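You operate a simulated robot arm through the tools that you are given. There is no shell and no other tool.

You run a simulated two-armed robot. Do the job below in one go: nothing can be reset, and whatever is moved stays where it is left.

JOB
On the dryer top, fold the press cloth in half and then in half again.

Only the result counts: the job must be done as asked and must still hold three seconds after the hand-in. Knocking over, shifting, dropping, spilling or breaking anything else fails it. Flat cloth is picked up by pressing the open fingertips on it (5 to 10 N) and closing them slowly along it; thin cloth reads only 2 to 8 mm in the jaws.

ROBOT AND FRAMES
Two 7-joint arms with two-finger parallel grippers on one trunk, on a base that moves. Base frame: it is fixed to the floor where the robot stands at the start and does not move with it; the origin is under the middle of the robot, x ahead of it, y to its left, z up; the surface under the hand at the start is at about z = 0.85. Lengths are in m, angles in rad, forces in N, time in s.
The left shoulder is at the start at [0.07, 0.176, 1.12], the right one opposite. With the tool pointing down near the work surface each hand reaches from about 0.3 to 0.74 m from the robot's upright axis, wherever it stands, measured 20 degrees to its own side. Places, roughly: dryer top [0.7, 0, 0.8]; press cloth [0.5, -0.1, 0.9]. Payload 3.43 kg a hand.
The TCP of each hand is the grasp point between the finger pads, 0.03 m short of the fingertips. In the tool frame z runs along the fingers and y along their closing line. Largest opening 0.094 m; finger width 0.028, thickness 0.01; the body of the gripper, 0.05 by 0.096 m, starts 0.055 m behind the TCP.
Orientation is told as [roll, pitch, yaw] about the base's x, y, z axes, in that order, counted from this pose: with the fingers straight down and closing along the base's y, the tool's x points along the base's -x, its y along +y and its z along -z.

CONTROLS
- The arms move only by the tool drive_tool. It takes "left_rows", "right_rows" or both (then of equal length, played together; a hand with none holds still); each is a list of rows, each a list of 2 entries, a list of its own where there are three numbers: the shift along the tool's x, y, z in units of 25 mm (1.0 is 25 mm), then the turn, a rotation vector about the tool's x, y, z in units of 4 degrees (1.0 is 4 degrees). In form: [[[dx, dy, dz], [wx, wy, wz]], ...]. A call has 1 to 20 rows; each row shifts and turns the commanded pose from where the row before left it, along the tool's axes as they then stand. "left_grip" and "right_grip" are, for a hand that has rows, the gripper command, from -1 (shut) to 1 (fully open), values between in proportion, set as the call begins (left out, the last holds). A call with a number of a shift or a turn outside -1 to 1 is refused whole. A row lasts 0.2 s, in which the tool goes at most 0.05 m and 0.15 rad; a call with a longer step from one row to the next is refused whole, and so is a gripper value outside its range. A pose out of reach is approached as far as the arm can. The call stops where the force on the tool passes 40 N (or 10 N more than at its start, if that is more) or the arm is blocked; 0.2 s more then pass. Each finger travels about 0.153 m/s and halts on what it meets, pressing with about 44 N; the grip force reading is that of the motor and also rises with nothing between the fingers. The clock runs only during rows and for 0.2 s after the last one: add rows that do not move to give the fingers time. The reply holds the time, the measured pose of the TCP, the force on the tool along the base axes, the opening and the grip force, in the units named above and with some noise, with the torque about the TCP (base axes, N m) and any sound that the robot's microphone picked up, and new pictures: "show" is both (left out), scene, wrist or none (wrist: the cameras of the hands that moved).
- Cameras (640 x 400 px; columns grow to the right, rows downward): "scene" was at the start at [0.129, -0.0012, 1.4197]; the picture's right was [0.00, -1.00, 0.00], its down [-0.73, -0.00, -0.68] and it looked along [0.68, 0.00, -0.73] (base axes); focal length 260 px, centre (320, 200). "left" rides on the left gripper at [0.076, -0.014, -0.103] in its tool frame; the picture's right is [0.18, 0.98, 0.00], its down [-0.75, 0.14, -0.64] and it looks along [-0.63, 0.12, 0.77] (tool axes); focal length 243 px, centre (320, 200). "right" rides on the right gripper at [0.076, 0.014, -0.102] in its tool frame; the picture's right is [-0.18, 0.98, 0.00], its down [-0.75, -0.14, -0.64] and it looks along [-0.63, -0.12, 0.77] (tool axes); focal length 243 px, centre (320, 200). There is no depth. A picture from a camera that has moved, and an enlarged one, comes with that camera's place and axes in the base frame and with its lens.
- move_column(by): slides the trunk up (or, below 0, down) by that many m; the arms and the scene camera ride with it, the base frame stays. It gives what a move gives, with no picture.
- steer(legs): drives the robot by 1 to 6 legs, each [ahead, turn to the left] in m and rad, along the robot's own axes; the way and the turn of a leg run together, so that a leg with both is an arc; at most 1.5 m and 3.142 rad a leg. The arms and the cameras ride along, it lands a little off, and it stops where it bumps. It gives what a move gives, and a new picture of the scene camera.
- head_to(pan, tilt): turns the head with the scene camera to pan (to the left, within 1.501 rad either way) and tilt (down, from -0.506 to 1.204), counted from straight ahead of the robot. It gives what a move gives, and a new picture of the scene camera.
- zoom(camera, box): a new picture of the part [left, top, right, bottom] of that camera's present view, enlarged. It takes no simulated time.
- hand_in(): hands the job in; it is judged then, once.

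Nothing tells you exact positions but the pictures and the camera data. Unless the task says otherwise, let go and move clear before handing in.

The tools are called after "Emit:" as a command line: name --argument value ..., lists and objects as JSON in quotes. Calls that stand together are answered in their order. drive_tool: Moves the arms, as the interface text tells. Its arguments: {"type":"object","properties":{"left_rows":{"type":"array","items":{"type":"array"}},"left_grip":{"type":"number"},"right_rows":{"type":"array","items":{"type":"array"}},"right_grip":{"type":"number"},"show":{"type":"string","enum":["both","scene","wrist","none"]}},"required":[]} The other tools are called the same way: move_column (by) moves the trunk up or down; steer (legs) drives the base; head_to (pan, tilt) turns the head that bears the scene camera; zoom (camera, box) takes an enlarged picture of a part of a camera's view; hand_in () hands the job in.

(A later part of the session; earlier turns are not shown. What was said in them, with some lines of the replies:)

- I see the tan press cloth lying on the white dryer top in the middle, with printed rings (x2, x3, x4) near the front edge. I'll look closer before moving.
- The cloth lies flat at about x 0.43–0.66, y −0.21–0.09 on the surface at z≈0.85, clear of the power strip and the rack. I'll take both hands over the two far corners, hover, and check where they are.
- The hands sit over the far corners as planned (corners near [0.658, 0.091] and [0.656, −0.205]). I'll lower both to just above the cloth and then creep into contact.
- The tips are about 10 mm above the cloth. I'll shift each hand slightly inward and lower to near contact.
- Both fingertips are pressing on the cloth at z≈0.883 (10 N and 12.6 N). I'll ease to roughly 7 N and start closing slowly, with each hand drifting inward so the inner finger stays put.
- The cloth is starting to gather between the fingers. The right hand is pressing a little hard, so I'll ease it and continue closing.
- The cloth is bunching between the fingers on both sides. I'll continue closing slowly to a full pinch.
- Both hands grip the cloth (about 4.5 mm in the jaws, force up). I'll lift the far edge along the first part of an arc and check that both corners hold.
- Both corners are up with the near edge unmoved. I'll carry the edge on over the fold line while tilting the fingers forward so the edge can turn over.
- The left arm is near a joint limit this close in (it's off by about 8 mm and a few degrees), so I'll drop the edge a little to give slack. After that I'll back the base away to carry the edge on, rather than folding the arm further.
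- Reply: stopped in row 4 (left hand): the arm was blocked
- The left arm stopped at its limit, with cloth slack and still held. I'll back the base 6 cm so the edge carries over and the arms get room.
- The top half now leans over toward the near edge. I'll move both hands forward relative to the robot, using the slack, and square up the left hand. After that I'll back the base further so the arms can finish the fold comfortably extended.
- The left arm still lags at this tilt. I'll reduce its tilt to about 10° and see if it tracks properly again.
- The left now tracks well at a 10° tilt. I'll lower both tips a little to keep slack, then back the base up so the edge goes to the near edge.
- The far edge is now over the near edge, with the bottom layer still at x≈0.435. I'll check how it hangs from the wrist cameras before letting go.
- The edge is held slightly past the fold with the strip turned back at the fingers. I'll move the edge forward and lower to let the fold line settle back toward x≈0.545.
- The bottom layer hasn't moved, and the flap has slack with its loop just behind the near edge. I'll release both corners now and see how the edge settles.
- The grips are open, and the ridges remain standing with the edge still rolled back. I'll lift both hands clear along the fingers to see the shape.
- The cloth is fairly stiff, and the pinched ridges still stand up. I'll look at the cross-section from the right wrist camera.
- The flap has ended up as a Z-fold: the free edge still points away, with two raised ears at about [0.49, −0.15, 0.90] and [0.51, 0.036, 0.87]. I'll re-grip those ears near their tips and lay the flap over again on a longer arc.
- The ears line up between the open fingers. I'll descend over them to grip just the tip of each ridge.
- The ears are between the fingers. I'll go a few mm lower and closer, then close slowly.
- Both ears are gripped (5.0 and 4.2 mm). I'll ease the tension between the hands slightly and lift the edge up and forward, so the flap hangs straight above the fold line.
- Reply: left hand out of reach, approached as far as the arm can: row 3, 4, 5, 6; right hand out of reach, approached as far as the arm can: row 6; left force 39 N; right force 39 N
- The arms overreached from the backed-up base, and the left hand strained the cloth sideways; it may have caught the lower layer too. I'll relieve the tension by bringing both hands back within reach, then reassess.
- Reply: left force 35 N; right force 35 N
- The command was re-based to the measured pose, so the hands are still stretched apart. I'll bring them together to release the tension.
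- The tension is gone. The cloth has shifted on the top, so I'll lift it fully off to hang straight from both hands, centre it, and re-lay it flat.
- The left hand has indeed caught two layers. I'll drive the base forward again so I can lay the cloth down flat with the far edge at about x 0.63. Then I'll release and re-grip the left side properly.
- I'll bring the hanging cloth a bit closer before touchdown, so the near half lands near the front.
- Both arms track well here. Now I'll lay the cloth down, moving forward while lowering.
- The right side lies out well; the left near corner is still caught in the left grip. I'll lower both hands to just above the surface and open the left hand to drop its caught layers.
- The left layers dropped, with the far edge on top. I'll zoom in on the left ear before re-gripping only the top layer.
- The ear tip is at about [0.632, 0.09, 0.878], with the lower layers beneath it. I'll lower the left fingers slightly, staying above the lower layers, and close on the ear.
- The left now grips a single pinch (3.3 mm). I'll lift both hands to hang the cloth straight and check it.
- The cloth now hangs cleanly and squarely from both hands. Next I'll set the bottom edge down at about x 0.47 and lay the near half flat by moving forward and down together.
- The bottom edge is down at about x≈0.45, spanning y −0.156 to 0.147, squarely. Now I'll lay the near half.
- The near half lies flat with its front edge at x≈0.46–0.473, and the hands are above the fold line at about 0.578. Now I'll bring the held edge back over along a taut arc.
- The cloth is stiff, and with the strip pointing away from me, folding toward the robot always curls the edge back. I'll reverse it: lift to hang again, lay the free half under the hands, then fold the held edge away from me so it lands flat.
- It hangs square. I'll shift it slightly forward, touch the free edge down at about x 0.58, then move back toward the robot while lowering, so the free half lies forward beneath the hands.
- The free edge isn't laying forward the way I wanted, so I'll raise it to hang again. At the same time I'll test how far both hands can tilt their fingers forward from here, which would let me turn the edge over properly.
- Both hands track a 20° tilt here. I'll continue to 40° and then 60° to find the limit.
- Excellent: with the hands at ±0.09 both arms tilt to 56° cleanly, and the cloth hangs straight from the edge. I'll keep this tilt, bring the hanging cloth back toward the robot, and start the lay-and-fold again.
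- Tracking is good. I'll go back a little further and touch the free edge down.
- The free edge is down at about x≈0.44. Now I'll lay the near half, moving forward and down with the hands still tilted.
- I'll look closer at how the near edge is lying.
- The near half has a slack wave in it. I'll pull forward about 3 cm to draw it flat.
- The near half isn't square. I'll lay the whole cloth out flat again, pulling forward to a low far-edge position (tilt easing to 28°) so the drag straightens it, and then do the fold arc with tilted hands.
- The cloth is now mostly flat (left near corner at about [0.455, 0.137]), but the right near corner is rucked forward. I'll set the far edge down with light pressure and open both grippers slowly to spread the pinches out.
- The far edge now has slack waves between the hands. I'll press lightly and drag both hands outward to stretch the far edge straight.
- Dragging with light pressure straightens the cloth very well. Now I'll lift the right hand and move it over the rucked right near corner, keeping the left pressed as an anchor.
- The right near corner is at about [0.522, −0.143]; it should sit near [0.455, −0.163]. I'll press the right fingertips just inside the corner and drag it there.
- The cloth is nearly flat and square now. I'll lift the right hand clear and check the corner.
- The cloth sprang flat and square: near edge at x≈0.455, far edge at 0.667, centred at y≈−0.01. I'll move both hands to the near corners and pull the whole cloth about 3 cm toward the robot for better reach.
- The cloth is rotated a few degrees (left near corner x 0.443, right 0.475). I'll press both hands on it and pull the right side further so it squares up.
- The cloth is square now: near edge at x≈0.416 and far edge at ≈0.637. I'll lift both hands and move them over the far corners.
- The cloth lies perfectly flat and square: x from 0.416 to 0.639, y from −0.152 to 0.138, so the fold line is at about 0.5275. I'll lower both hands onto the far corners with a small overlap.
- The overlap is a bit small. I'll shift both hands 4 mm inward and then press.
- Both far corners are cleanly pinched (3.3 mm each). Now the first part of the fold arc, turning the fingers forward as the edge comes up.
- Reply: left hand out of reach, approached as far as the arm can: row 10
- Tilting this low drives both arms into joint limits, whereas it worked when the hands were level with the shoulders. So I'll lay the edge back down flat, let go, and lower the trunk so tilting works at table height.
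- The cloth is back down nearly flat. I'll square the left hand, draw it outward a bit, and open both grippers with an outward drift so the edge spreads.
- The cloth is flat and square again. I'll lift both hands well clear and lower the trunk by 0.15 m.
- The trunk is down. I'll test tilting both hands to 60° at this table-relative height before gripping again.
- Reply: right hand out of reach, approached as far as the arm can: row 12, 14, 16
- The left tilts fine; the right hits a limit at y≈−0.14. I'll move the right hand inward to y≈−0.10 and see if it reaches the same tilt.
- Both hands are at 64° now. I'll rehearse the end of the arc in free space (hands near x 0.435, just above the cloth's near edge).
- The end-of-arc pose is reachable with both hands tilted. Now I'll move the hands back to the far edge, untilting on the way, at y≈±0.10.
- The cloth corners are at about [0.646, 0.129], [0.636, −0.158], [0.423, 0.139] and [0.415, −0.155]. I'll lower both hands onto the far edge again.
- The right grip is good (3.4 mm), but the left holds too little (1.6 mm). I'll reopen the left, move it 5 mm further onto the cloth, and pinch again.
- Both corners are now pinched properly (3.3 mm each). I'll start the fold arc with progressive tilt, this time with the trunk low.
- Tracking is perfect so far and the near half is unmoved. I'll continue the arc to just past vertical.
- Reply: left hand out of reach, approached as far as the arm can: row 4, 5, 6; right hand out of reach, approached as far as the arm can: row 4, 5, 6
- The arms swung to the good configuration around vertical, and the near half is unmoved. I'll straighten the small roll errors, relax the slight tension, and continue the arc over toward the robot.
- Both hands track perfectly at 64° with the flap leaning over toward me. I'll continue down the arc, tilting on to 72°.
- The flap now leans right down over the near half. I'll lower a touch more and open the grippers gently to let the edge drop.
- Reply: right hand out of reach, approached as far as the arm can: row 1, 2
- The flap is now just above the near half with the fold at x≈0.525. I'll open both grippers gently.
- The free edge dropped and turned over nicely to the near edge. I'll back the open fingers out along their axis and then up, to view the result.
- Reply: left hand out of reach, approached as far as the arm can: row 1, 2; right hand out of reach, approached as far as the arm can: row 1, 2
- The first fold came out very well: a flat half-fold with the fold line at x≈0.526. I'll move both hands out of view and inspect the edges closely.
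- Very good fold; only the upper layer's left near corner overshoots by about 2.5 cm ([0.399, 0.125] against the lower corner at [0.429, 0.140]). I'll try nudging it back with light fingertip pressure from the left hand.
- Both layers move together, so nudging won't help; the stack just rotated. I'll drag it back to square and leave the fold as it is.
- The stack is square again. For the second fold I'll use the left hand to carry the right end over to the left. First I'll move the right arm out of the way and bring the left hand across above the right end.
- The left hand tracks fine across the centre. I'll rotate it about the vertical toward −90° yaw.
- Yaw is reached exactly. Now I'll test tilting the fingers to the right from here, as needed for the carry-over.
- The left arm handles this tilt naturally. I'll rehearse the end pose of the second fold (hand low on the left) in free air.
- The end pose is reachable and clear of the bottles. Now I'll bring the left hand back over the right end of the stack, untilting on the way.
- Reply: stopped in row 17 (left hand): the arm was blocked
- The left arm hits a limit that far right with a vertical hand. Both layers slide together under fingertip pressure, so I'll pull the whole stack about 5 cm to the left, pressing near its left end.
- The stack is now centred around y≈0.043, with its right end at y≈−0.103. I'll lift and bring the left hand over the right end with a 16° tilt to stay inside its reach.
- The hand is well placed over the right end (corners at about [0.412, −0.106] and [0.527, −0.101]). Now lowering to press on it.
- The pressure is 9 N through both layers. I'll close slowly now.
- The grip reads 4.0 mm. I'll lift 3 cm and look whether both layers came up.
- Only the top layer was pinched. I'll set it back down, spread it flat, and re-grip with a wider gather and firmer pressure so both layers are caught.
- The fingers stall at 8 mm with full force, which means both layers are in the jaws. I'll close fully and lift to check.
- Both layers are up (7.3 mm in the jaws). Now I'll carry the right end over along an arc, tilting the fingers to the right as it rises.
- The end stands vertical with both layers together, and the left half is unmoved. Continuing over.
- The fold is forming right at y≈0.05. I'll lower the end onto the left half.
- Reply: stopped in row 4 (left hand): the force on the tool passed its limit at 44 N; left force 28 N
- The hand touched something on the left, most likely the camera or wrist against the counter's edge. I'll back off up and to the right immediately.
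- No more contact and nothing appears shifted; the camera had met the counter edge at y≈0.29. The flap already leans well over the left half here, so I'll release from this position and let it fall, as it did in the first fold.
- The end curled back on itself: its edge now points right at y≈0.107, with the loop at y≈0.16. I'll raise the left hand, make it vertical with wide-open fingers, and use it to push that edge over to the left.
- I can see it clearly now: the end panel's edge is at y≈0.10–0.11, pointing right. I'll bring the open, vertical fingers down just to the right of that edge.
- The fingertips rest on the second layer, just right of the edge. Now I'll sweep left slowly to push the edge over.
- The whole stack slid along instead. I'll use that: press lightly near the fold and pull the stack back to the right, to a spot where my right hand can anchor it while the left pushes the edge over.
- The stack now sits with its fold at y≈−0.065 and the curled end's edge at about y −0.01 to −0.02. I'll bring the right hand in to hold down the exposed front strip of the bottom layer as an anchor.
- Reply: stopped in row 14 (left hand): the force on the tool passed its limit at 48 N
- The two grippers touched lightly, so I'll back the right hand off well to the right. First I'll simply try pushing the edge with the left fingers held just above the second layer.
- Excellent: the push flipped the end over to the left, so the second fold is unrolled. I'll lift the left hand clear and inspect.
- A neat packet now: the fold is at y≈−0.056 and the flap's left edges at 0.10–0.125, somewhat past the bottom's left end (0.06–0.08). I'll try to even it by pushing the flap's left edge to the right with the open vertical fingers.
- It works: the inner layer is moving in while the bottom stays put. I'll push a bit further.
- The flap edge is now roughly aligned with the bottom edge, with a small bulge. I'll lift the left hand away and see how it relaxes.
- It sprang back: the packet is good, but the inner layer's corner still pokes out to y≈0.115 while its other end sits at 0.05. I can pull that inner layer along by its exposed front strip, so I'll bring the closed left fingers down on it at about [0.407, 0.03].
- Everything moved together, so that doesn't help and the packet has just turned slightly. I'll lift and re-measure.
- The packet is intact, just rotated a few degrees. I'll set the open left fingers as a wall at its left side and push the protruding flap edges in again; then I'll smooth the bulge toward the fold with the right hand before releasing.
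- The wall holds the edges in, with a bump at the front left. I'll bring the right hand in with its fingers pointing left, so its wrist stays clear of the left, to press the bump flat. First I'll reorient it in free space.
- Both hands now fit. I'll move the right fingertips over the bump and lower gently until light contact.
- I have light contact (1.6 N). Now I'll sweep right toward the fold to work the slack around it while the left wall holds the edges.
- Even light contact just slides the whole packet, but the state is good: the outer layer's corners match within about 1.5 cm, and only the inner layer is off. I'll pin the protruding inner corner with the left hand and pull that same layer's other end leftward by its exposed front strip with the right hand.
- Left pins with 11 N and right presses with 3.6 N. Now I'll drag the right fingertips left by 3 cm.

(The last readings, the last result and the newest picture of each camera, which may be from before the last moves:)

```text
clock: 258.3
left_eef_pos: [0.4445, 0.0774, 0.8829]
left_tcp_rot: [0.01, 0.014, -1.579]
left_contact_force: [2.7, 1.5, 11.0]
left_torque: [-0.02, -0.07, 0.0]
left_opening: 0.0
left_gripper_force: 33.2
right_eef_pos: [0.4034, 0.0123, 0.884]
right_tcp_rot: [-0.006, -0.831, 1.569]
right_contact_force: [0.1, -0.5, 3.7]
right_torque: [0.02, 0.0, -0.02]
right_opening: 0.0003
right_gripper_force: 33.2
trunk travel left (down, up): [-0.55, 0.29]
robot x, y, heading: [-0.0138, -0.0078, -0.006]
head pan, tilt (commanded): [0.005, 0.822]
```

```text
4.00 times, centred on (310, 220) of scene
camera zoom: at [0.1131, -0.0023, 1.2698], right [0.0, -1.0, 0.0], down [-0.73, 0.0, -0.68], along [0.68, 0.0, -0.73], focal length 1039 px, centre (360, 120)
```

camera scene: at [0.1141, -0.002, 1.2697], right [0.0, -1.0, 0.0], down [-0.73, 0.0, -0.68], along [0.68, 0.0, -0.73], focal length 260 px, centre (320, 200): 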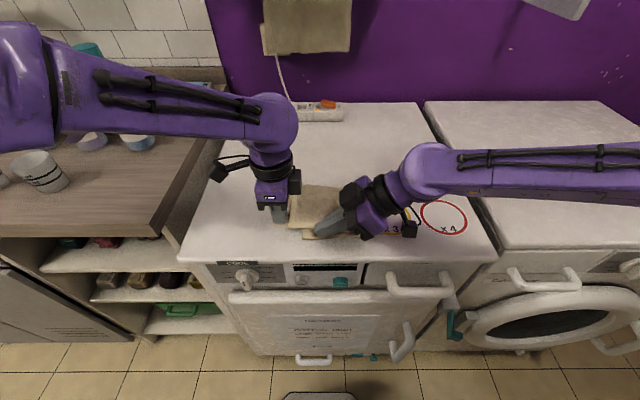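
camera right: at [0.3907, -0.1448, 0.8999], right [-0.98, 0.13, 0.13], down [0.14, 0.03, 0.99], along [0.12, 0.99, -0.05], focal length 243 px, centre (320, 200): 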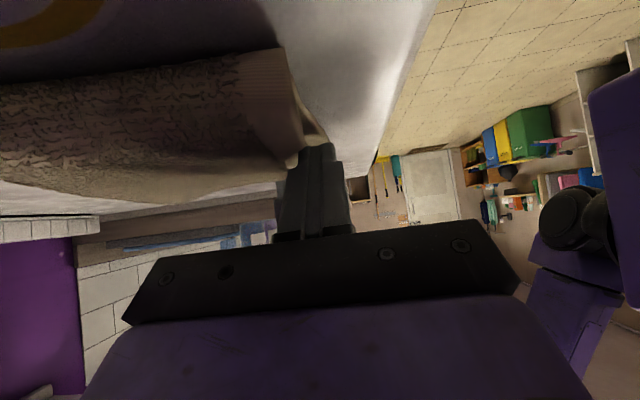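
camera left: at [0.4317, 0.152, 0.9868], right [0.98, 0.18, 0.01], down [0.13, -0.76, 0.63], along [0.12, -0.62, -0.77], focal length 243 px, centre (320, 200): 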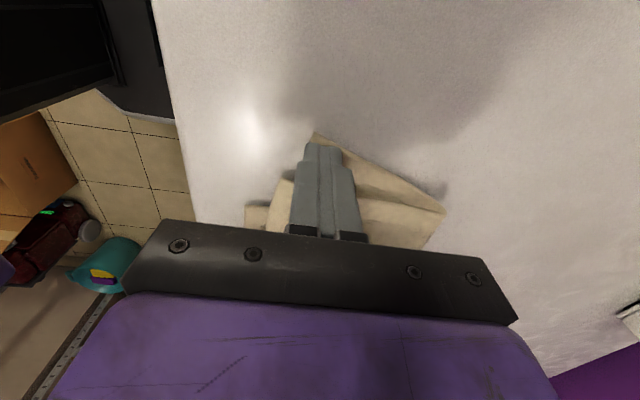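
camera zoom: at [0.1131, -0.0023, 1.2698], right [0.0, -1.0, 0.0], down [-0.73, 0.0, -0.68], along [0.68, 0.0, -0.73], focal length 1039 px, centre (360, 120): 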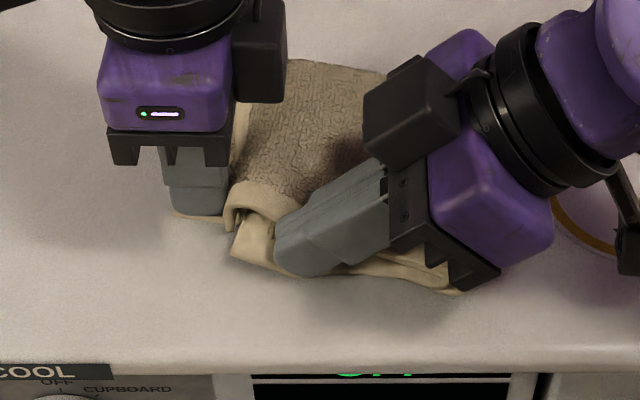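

Emit:
drive_tool --right_rows '[[[-0.5, 0, -0.5], [0, 0, 0]], [[-0.9, 0, -0.9], [0, 0, 0]], [[0.3, 0, -1], [0, 0, 0]], [[0.5, 0, -1], [0, 0, 0]], [[0.5, 0, -1], [0, 0, 0]], [[0.5, 0, -1], [0, 0, 0]], [[0.5, 0, -1], [0, 0, 0]], [[0, 0, 0], [0, 0, 0]]]' --show "scene"

Emit:
zoom --camera "scene" --box '[230, 170, 390, 270]'

```text
clock: 260.1
left_eef_pos: [0.4442, 0.078, 0.8837]
left_tcp_rot: [0.008, 0.013, -1.58]
left_contact_force: [0.9, -0.3, 11.7]
left_torque: [-0.06, -0.05, 0.03]
left_opening: 0.0
left_gripper_force: 32.9
right_eef_pos: [0.4039, -0.1213, 0.9746]
right_tcp_rot: [-0.006, -0.831, 1.57]
right_contact_force: [0.3, -0.6, 0.8]
right_torque: [-0.03, 0.04, 0.0]
right_opening: 0.0
right_gripper_force: 33.3
trunk travel left (down, up): [-0.55, 0.29]
robot x, y, heading: [-0.0159, -0.0019, -0.001]
head pan, tilt (commanded): [0.005, 0.822]
camera scene: at [0.113, -0.002, 1.2699], right [0.0, -1.0, 0.0], down [-0.73, 0.0, -0.68], along [0.68, 0.0, -0.73], focal length 260 px, centre (320, 200)
```

scene: 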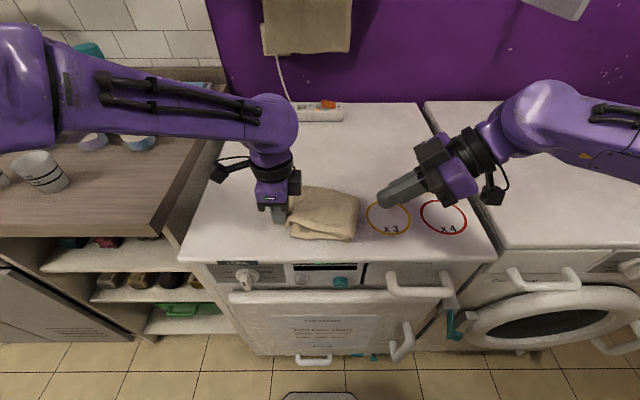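

```text
4.00 times, centred on (310, 220) of scene
camera zoom: at [0.113, -0.002, 1.2699], right [0.0, -1.0, 0.0], down [-0.73, 0.0, -0.68], along [0.68, 0.0, -0.73], focal length 1039 px, centre (360, 120)
```

zoom: 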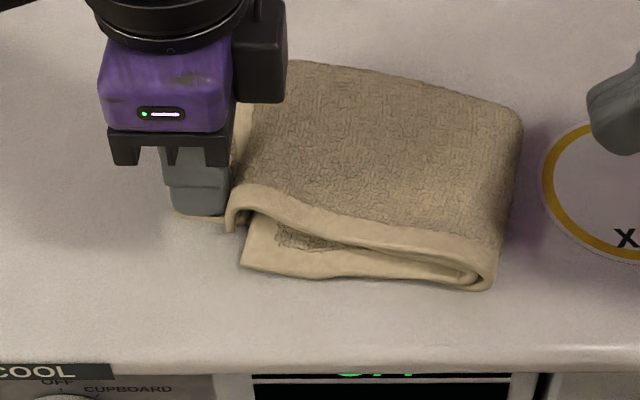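

That aligned the ends much better. Now I'll lift the left hand and see how it settles.

Emit:
drive_tool --left_rows '[[[0, 0, -0.5], [0, 0, 0]], [[0, 0, -0.9], [0, 0, 0]], [[0.5, 0, -1], [0, 0, 0]], [[1, 0, -1], [0, 0, 0]], [[1, 0, -1], [0, 0, 0]], [[1, 0, -0.5], [0, 0, 0]], [[1, 0, 0], [0, 0, 0]], [[0, 0, 0], [0, 0, 0]], [[0, 0, 0], [0, 0, 0]]]' --show "both"

Emit:
zoom --camera "scene" --box '[230, 170, 390, 270]'

```text
clock: 262.1
left_eef_pos: [0.4455, 0.1893, 1.0075]
left_tcp_rot: [0.008, 0.014, -1.58]
left_contact_force: [0.0, 0.7, 0.0]
left_torque: [0.03, 0.0, 0.02]
left_opening: 0.0
left_gripper_force: 32.7
right_eef_pos: [0.4051, -0.1198, 0.9739]
right_tcp_rot: [-0.007, -0.829, 1.567]
right_contact_force: [0.0, 0.0, 0.6]
right_torque: [0.0, 0.0, -0.02]
right_opening: 0.0001
right_gripper_force: 32.9
trunk travel left (down, up): [-0.55, 0.29]
robot x, y, heading: [-0.0141, -0.0019, -0.007]
head pan, tilt (commanded): [0.005, 0.822]
camera scene: at [0.1143, -0.0016, 1.2697], right [0.0, -1.0, 0.0], down [-0.73, 0.0, -0.68], along [0.68, 0.0, -0.73], focal length 260 px, centre (320, 200)
camera left: at [0.4316, 0.263, 1.1093], right [0.98, 0.18, 0.01], down [0.13, -0.76, 0.63], along [0.12, -0.62, -0.77], focal length 243 px, centre (320, 200)
```

scene: 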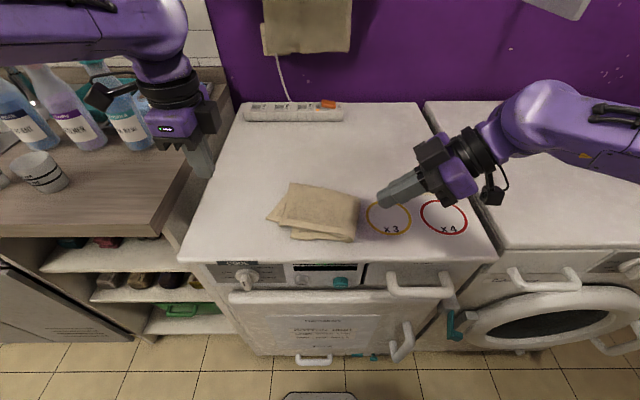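
left: 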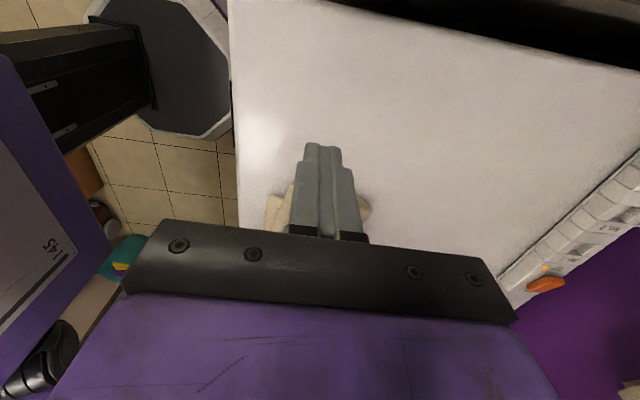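

```text
4.00 times, centred on (310, 220) of scene
camera zoom: at [0.1143, -0.0016, 1.2697], right [0.0, -1.0, 0.0], down [-0.73, 0.0, -0.68], along [0.68, 0.0, -0.73], focal length 1039 px, centre (360, 120)
```

zoom: 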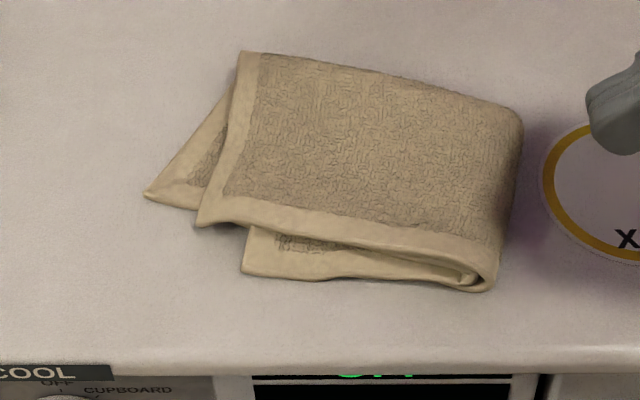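

The packet settled in a stable shape: a compact four-layer fold of about 0.15–0.18 × 0.12 m, roughly 31% of the flat area, with the edges within a few centimetres. I'll move both hands well clear and take a last look.

Emit:
drive_tool --left_rows '[[[0, 0, -0.9], [0, 0, 0]], [[0, 0, -0.9], [0, 0, 0]], [[0, 0, -0.9], [0, 0, 0]], [[0, 0, -0.9], [0, 0, 0]], [[0, 0, 0], [0, 0, 0]], [[0, 0, 0], [0, 0, 0]]]' --right_rows '[[[0, 0, -1], [0, 0, 0]], [[0, 0, -1], [0, 0, 0]], [[0, 0, -1], [0, 0, 0]], [[0, 0, -1], [0, 0, 0]], [[0, 0, -1], [0, 0, 0]], [[0, 0, 0], [0, 0, 0]]]' --show "both"

Emit:
zoom --camera "scene" --box '[230, 170, 390, 270]'

```text
clock: 263.5
left_eef_pos: [0.4457, 0.1874, 1.0971]
left_tcp_rot: [0.008, 0.016, -1.58]
left_contact_force: [0.5, 1.2, 0.5]
left_torque: [-0.01, 0.02, -0.01]
left_opening: 0.0001
left_gripper_force: 33.1
right_eef_pos: [0.4038, -0.2141, 1.0587]
right_tcp_rot: [-0.006, -0.832, 1.57]
right_contact_force: [0.3, 0.0, 0.9]
right_torque: [0.01, 0.01, 0.04]
right_opening: 0.0
right_gripper_force: 33.0
trunk travel left (down, up): [-0.55, 0.29]
robot x, y, heading: [-0.0103, -0.0012, 0.0]
head pan, tilt (commanded): [0.005, 0.822]
camera scene: at [0.1144, -0.0019, 1.2697], right [0.0, -1.0, 0.0], down [-0.73, 0.0, -0.68], along [0.68, 0.0, -0.73], focal length 260 px, centre (320, 200)
camera right: at [0.3887, -0.3407, 1.0714], right [-0.98, 0.13, 0.13], down [0.14, 0.03, 0.99], along [0.12, 0.99, -0.05], focal length 243 px, centre (320, 200)
camera left: at [0.4312, 0.2611, 1.2], right [0.98, 0.18, 0.01], down [0.13, -0.76, 0.63], along [0.12, -0.62, -0.78], focal length 243 px, centre (320, 200)
```

scene: 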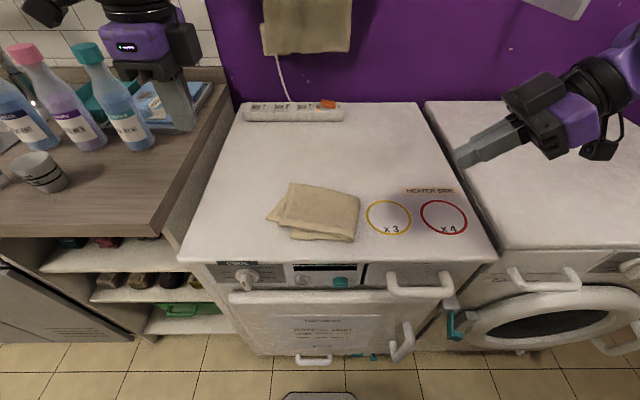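
right: 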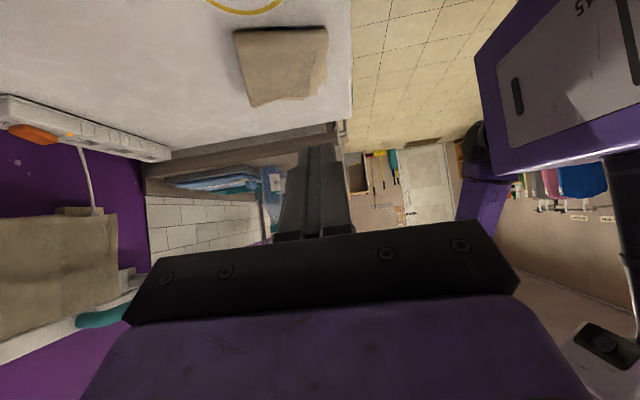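
left: 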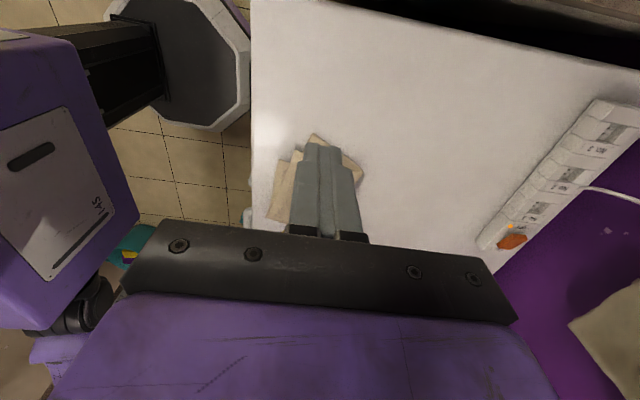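

```text
4.00 times, centred on (310, 220) of scene
camera zoom: at [0.1144, -0.0019, 1.2697], right [0.0, -1.0, 0.0], down [-0.73, 0.0, -0.68], along [0.68, 0.0, -0.73], focal length 1039 px, centre (360, 120)
```

zoom: 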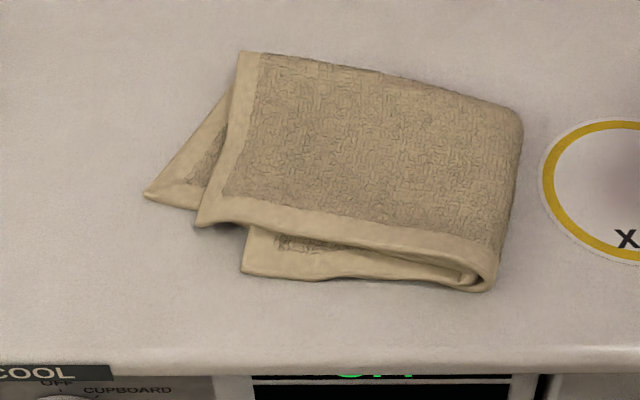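

The press cloth lies folded in half and in half again on the dryer top. It hasn't moved between the last two views, both hands are clear, and the bottles, cups, power strip and rack look untouched. Handing in.

Emit:
hand_in

```text
The job is handed in.
```

The press cloth is folded in half and then in half again. It lies as a four-layer packet near the front of the dryer top, and I have handed the job in. I don't have the judge's verdict.

- **Size:** The packet is about 0.15–0.18 m by 0.12–0.14 m, covering roughly 31% of the cloth's flat area (25% would be a perfect quarter fold). It was holding its shape before I handed in.
- **Alignment:** The outer layer's corners match within about 1.5 cm. One corner of the inner layer sticks out about 3 cm past the outer layer's edge, and about 6–7 cm from the corner it should sit on. I tried several times to even it out, but it sprang back each time.
- **Contacts:** During the second fold the left hand's camera pressed against what looked like the counter edge at just over 40 N. Later the two grippers touched each other, also at just over 40 N. I backed off both times.
- **Surroundings:** In the last views the bottles, cups, power strip and rack had not moved.
- **Robot:** The trunk is 0.15 m lower than at the start, and both hands are clear of the cloth.
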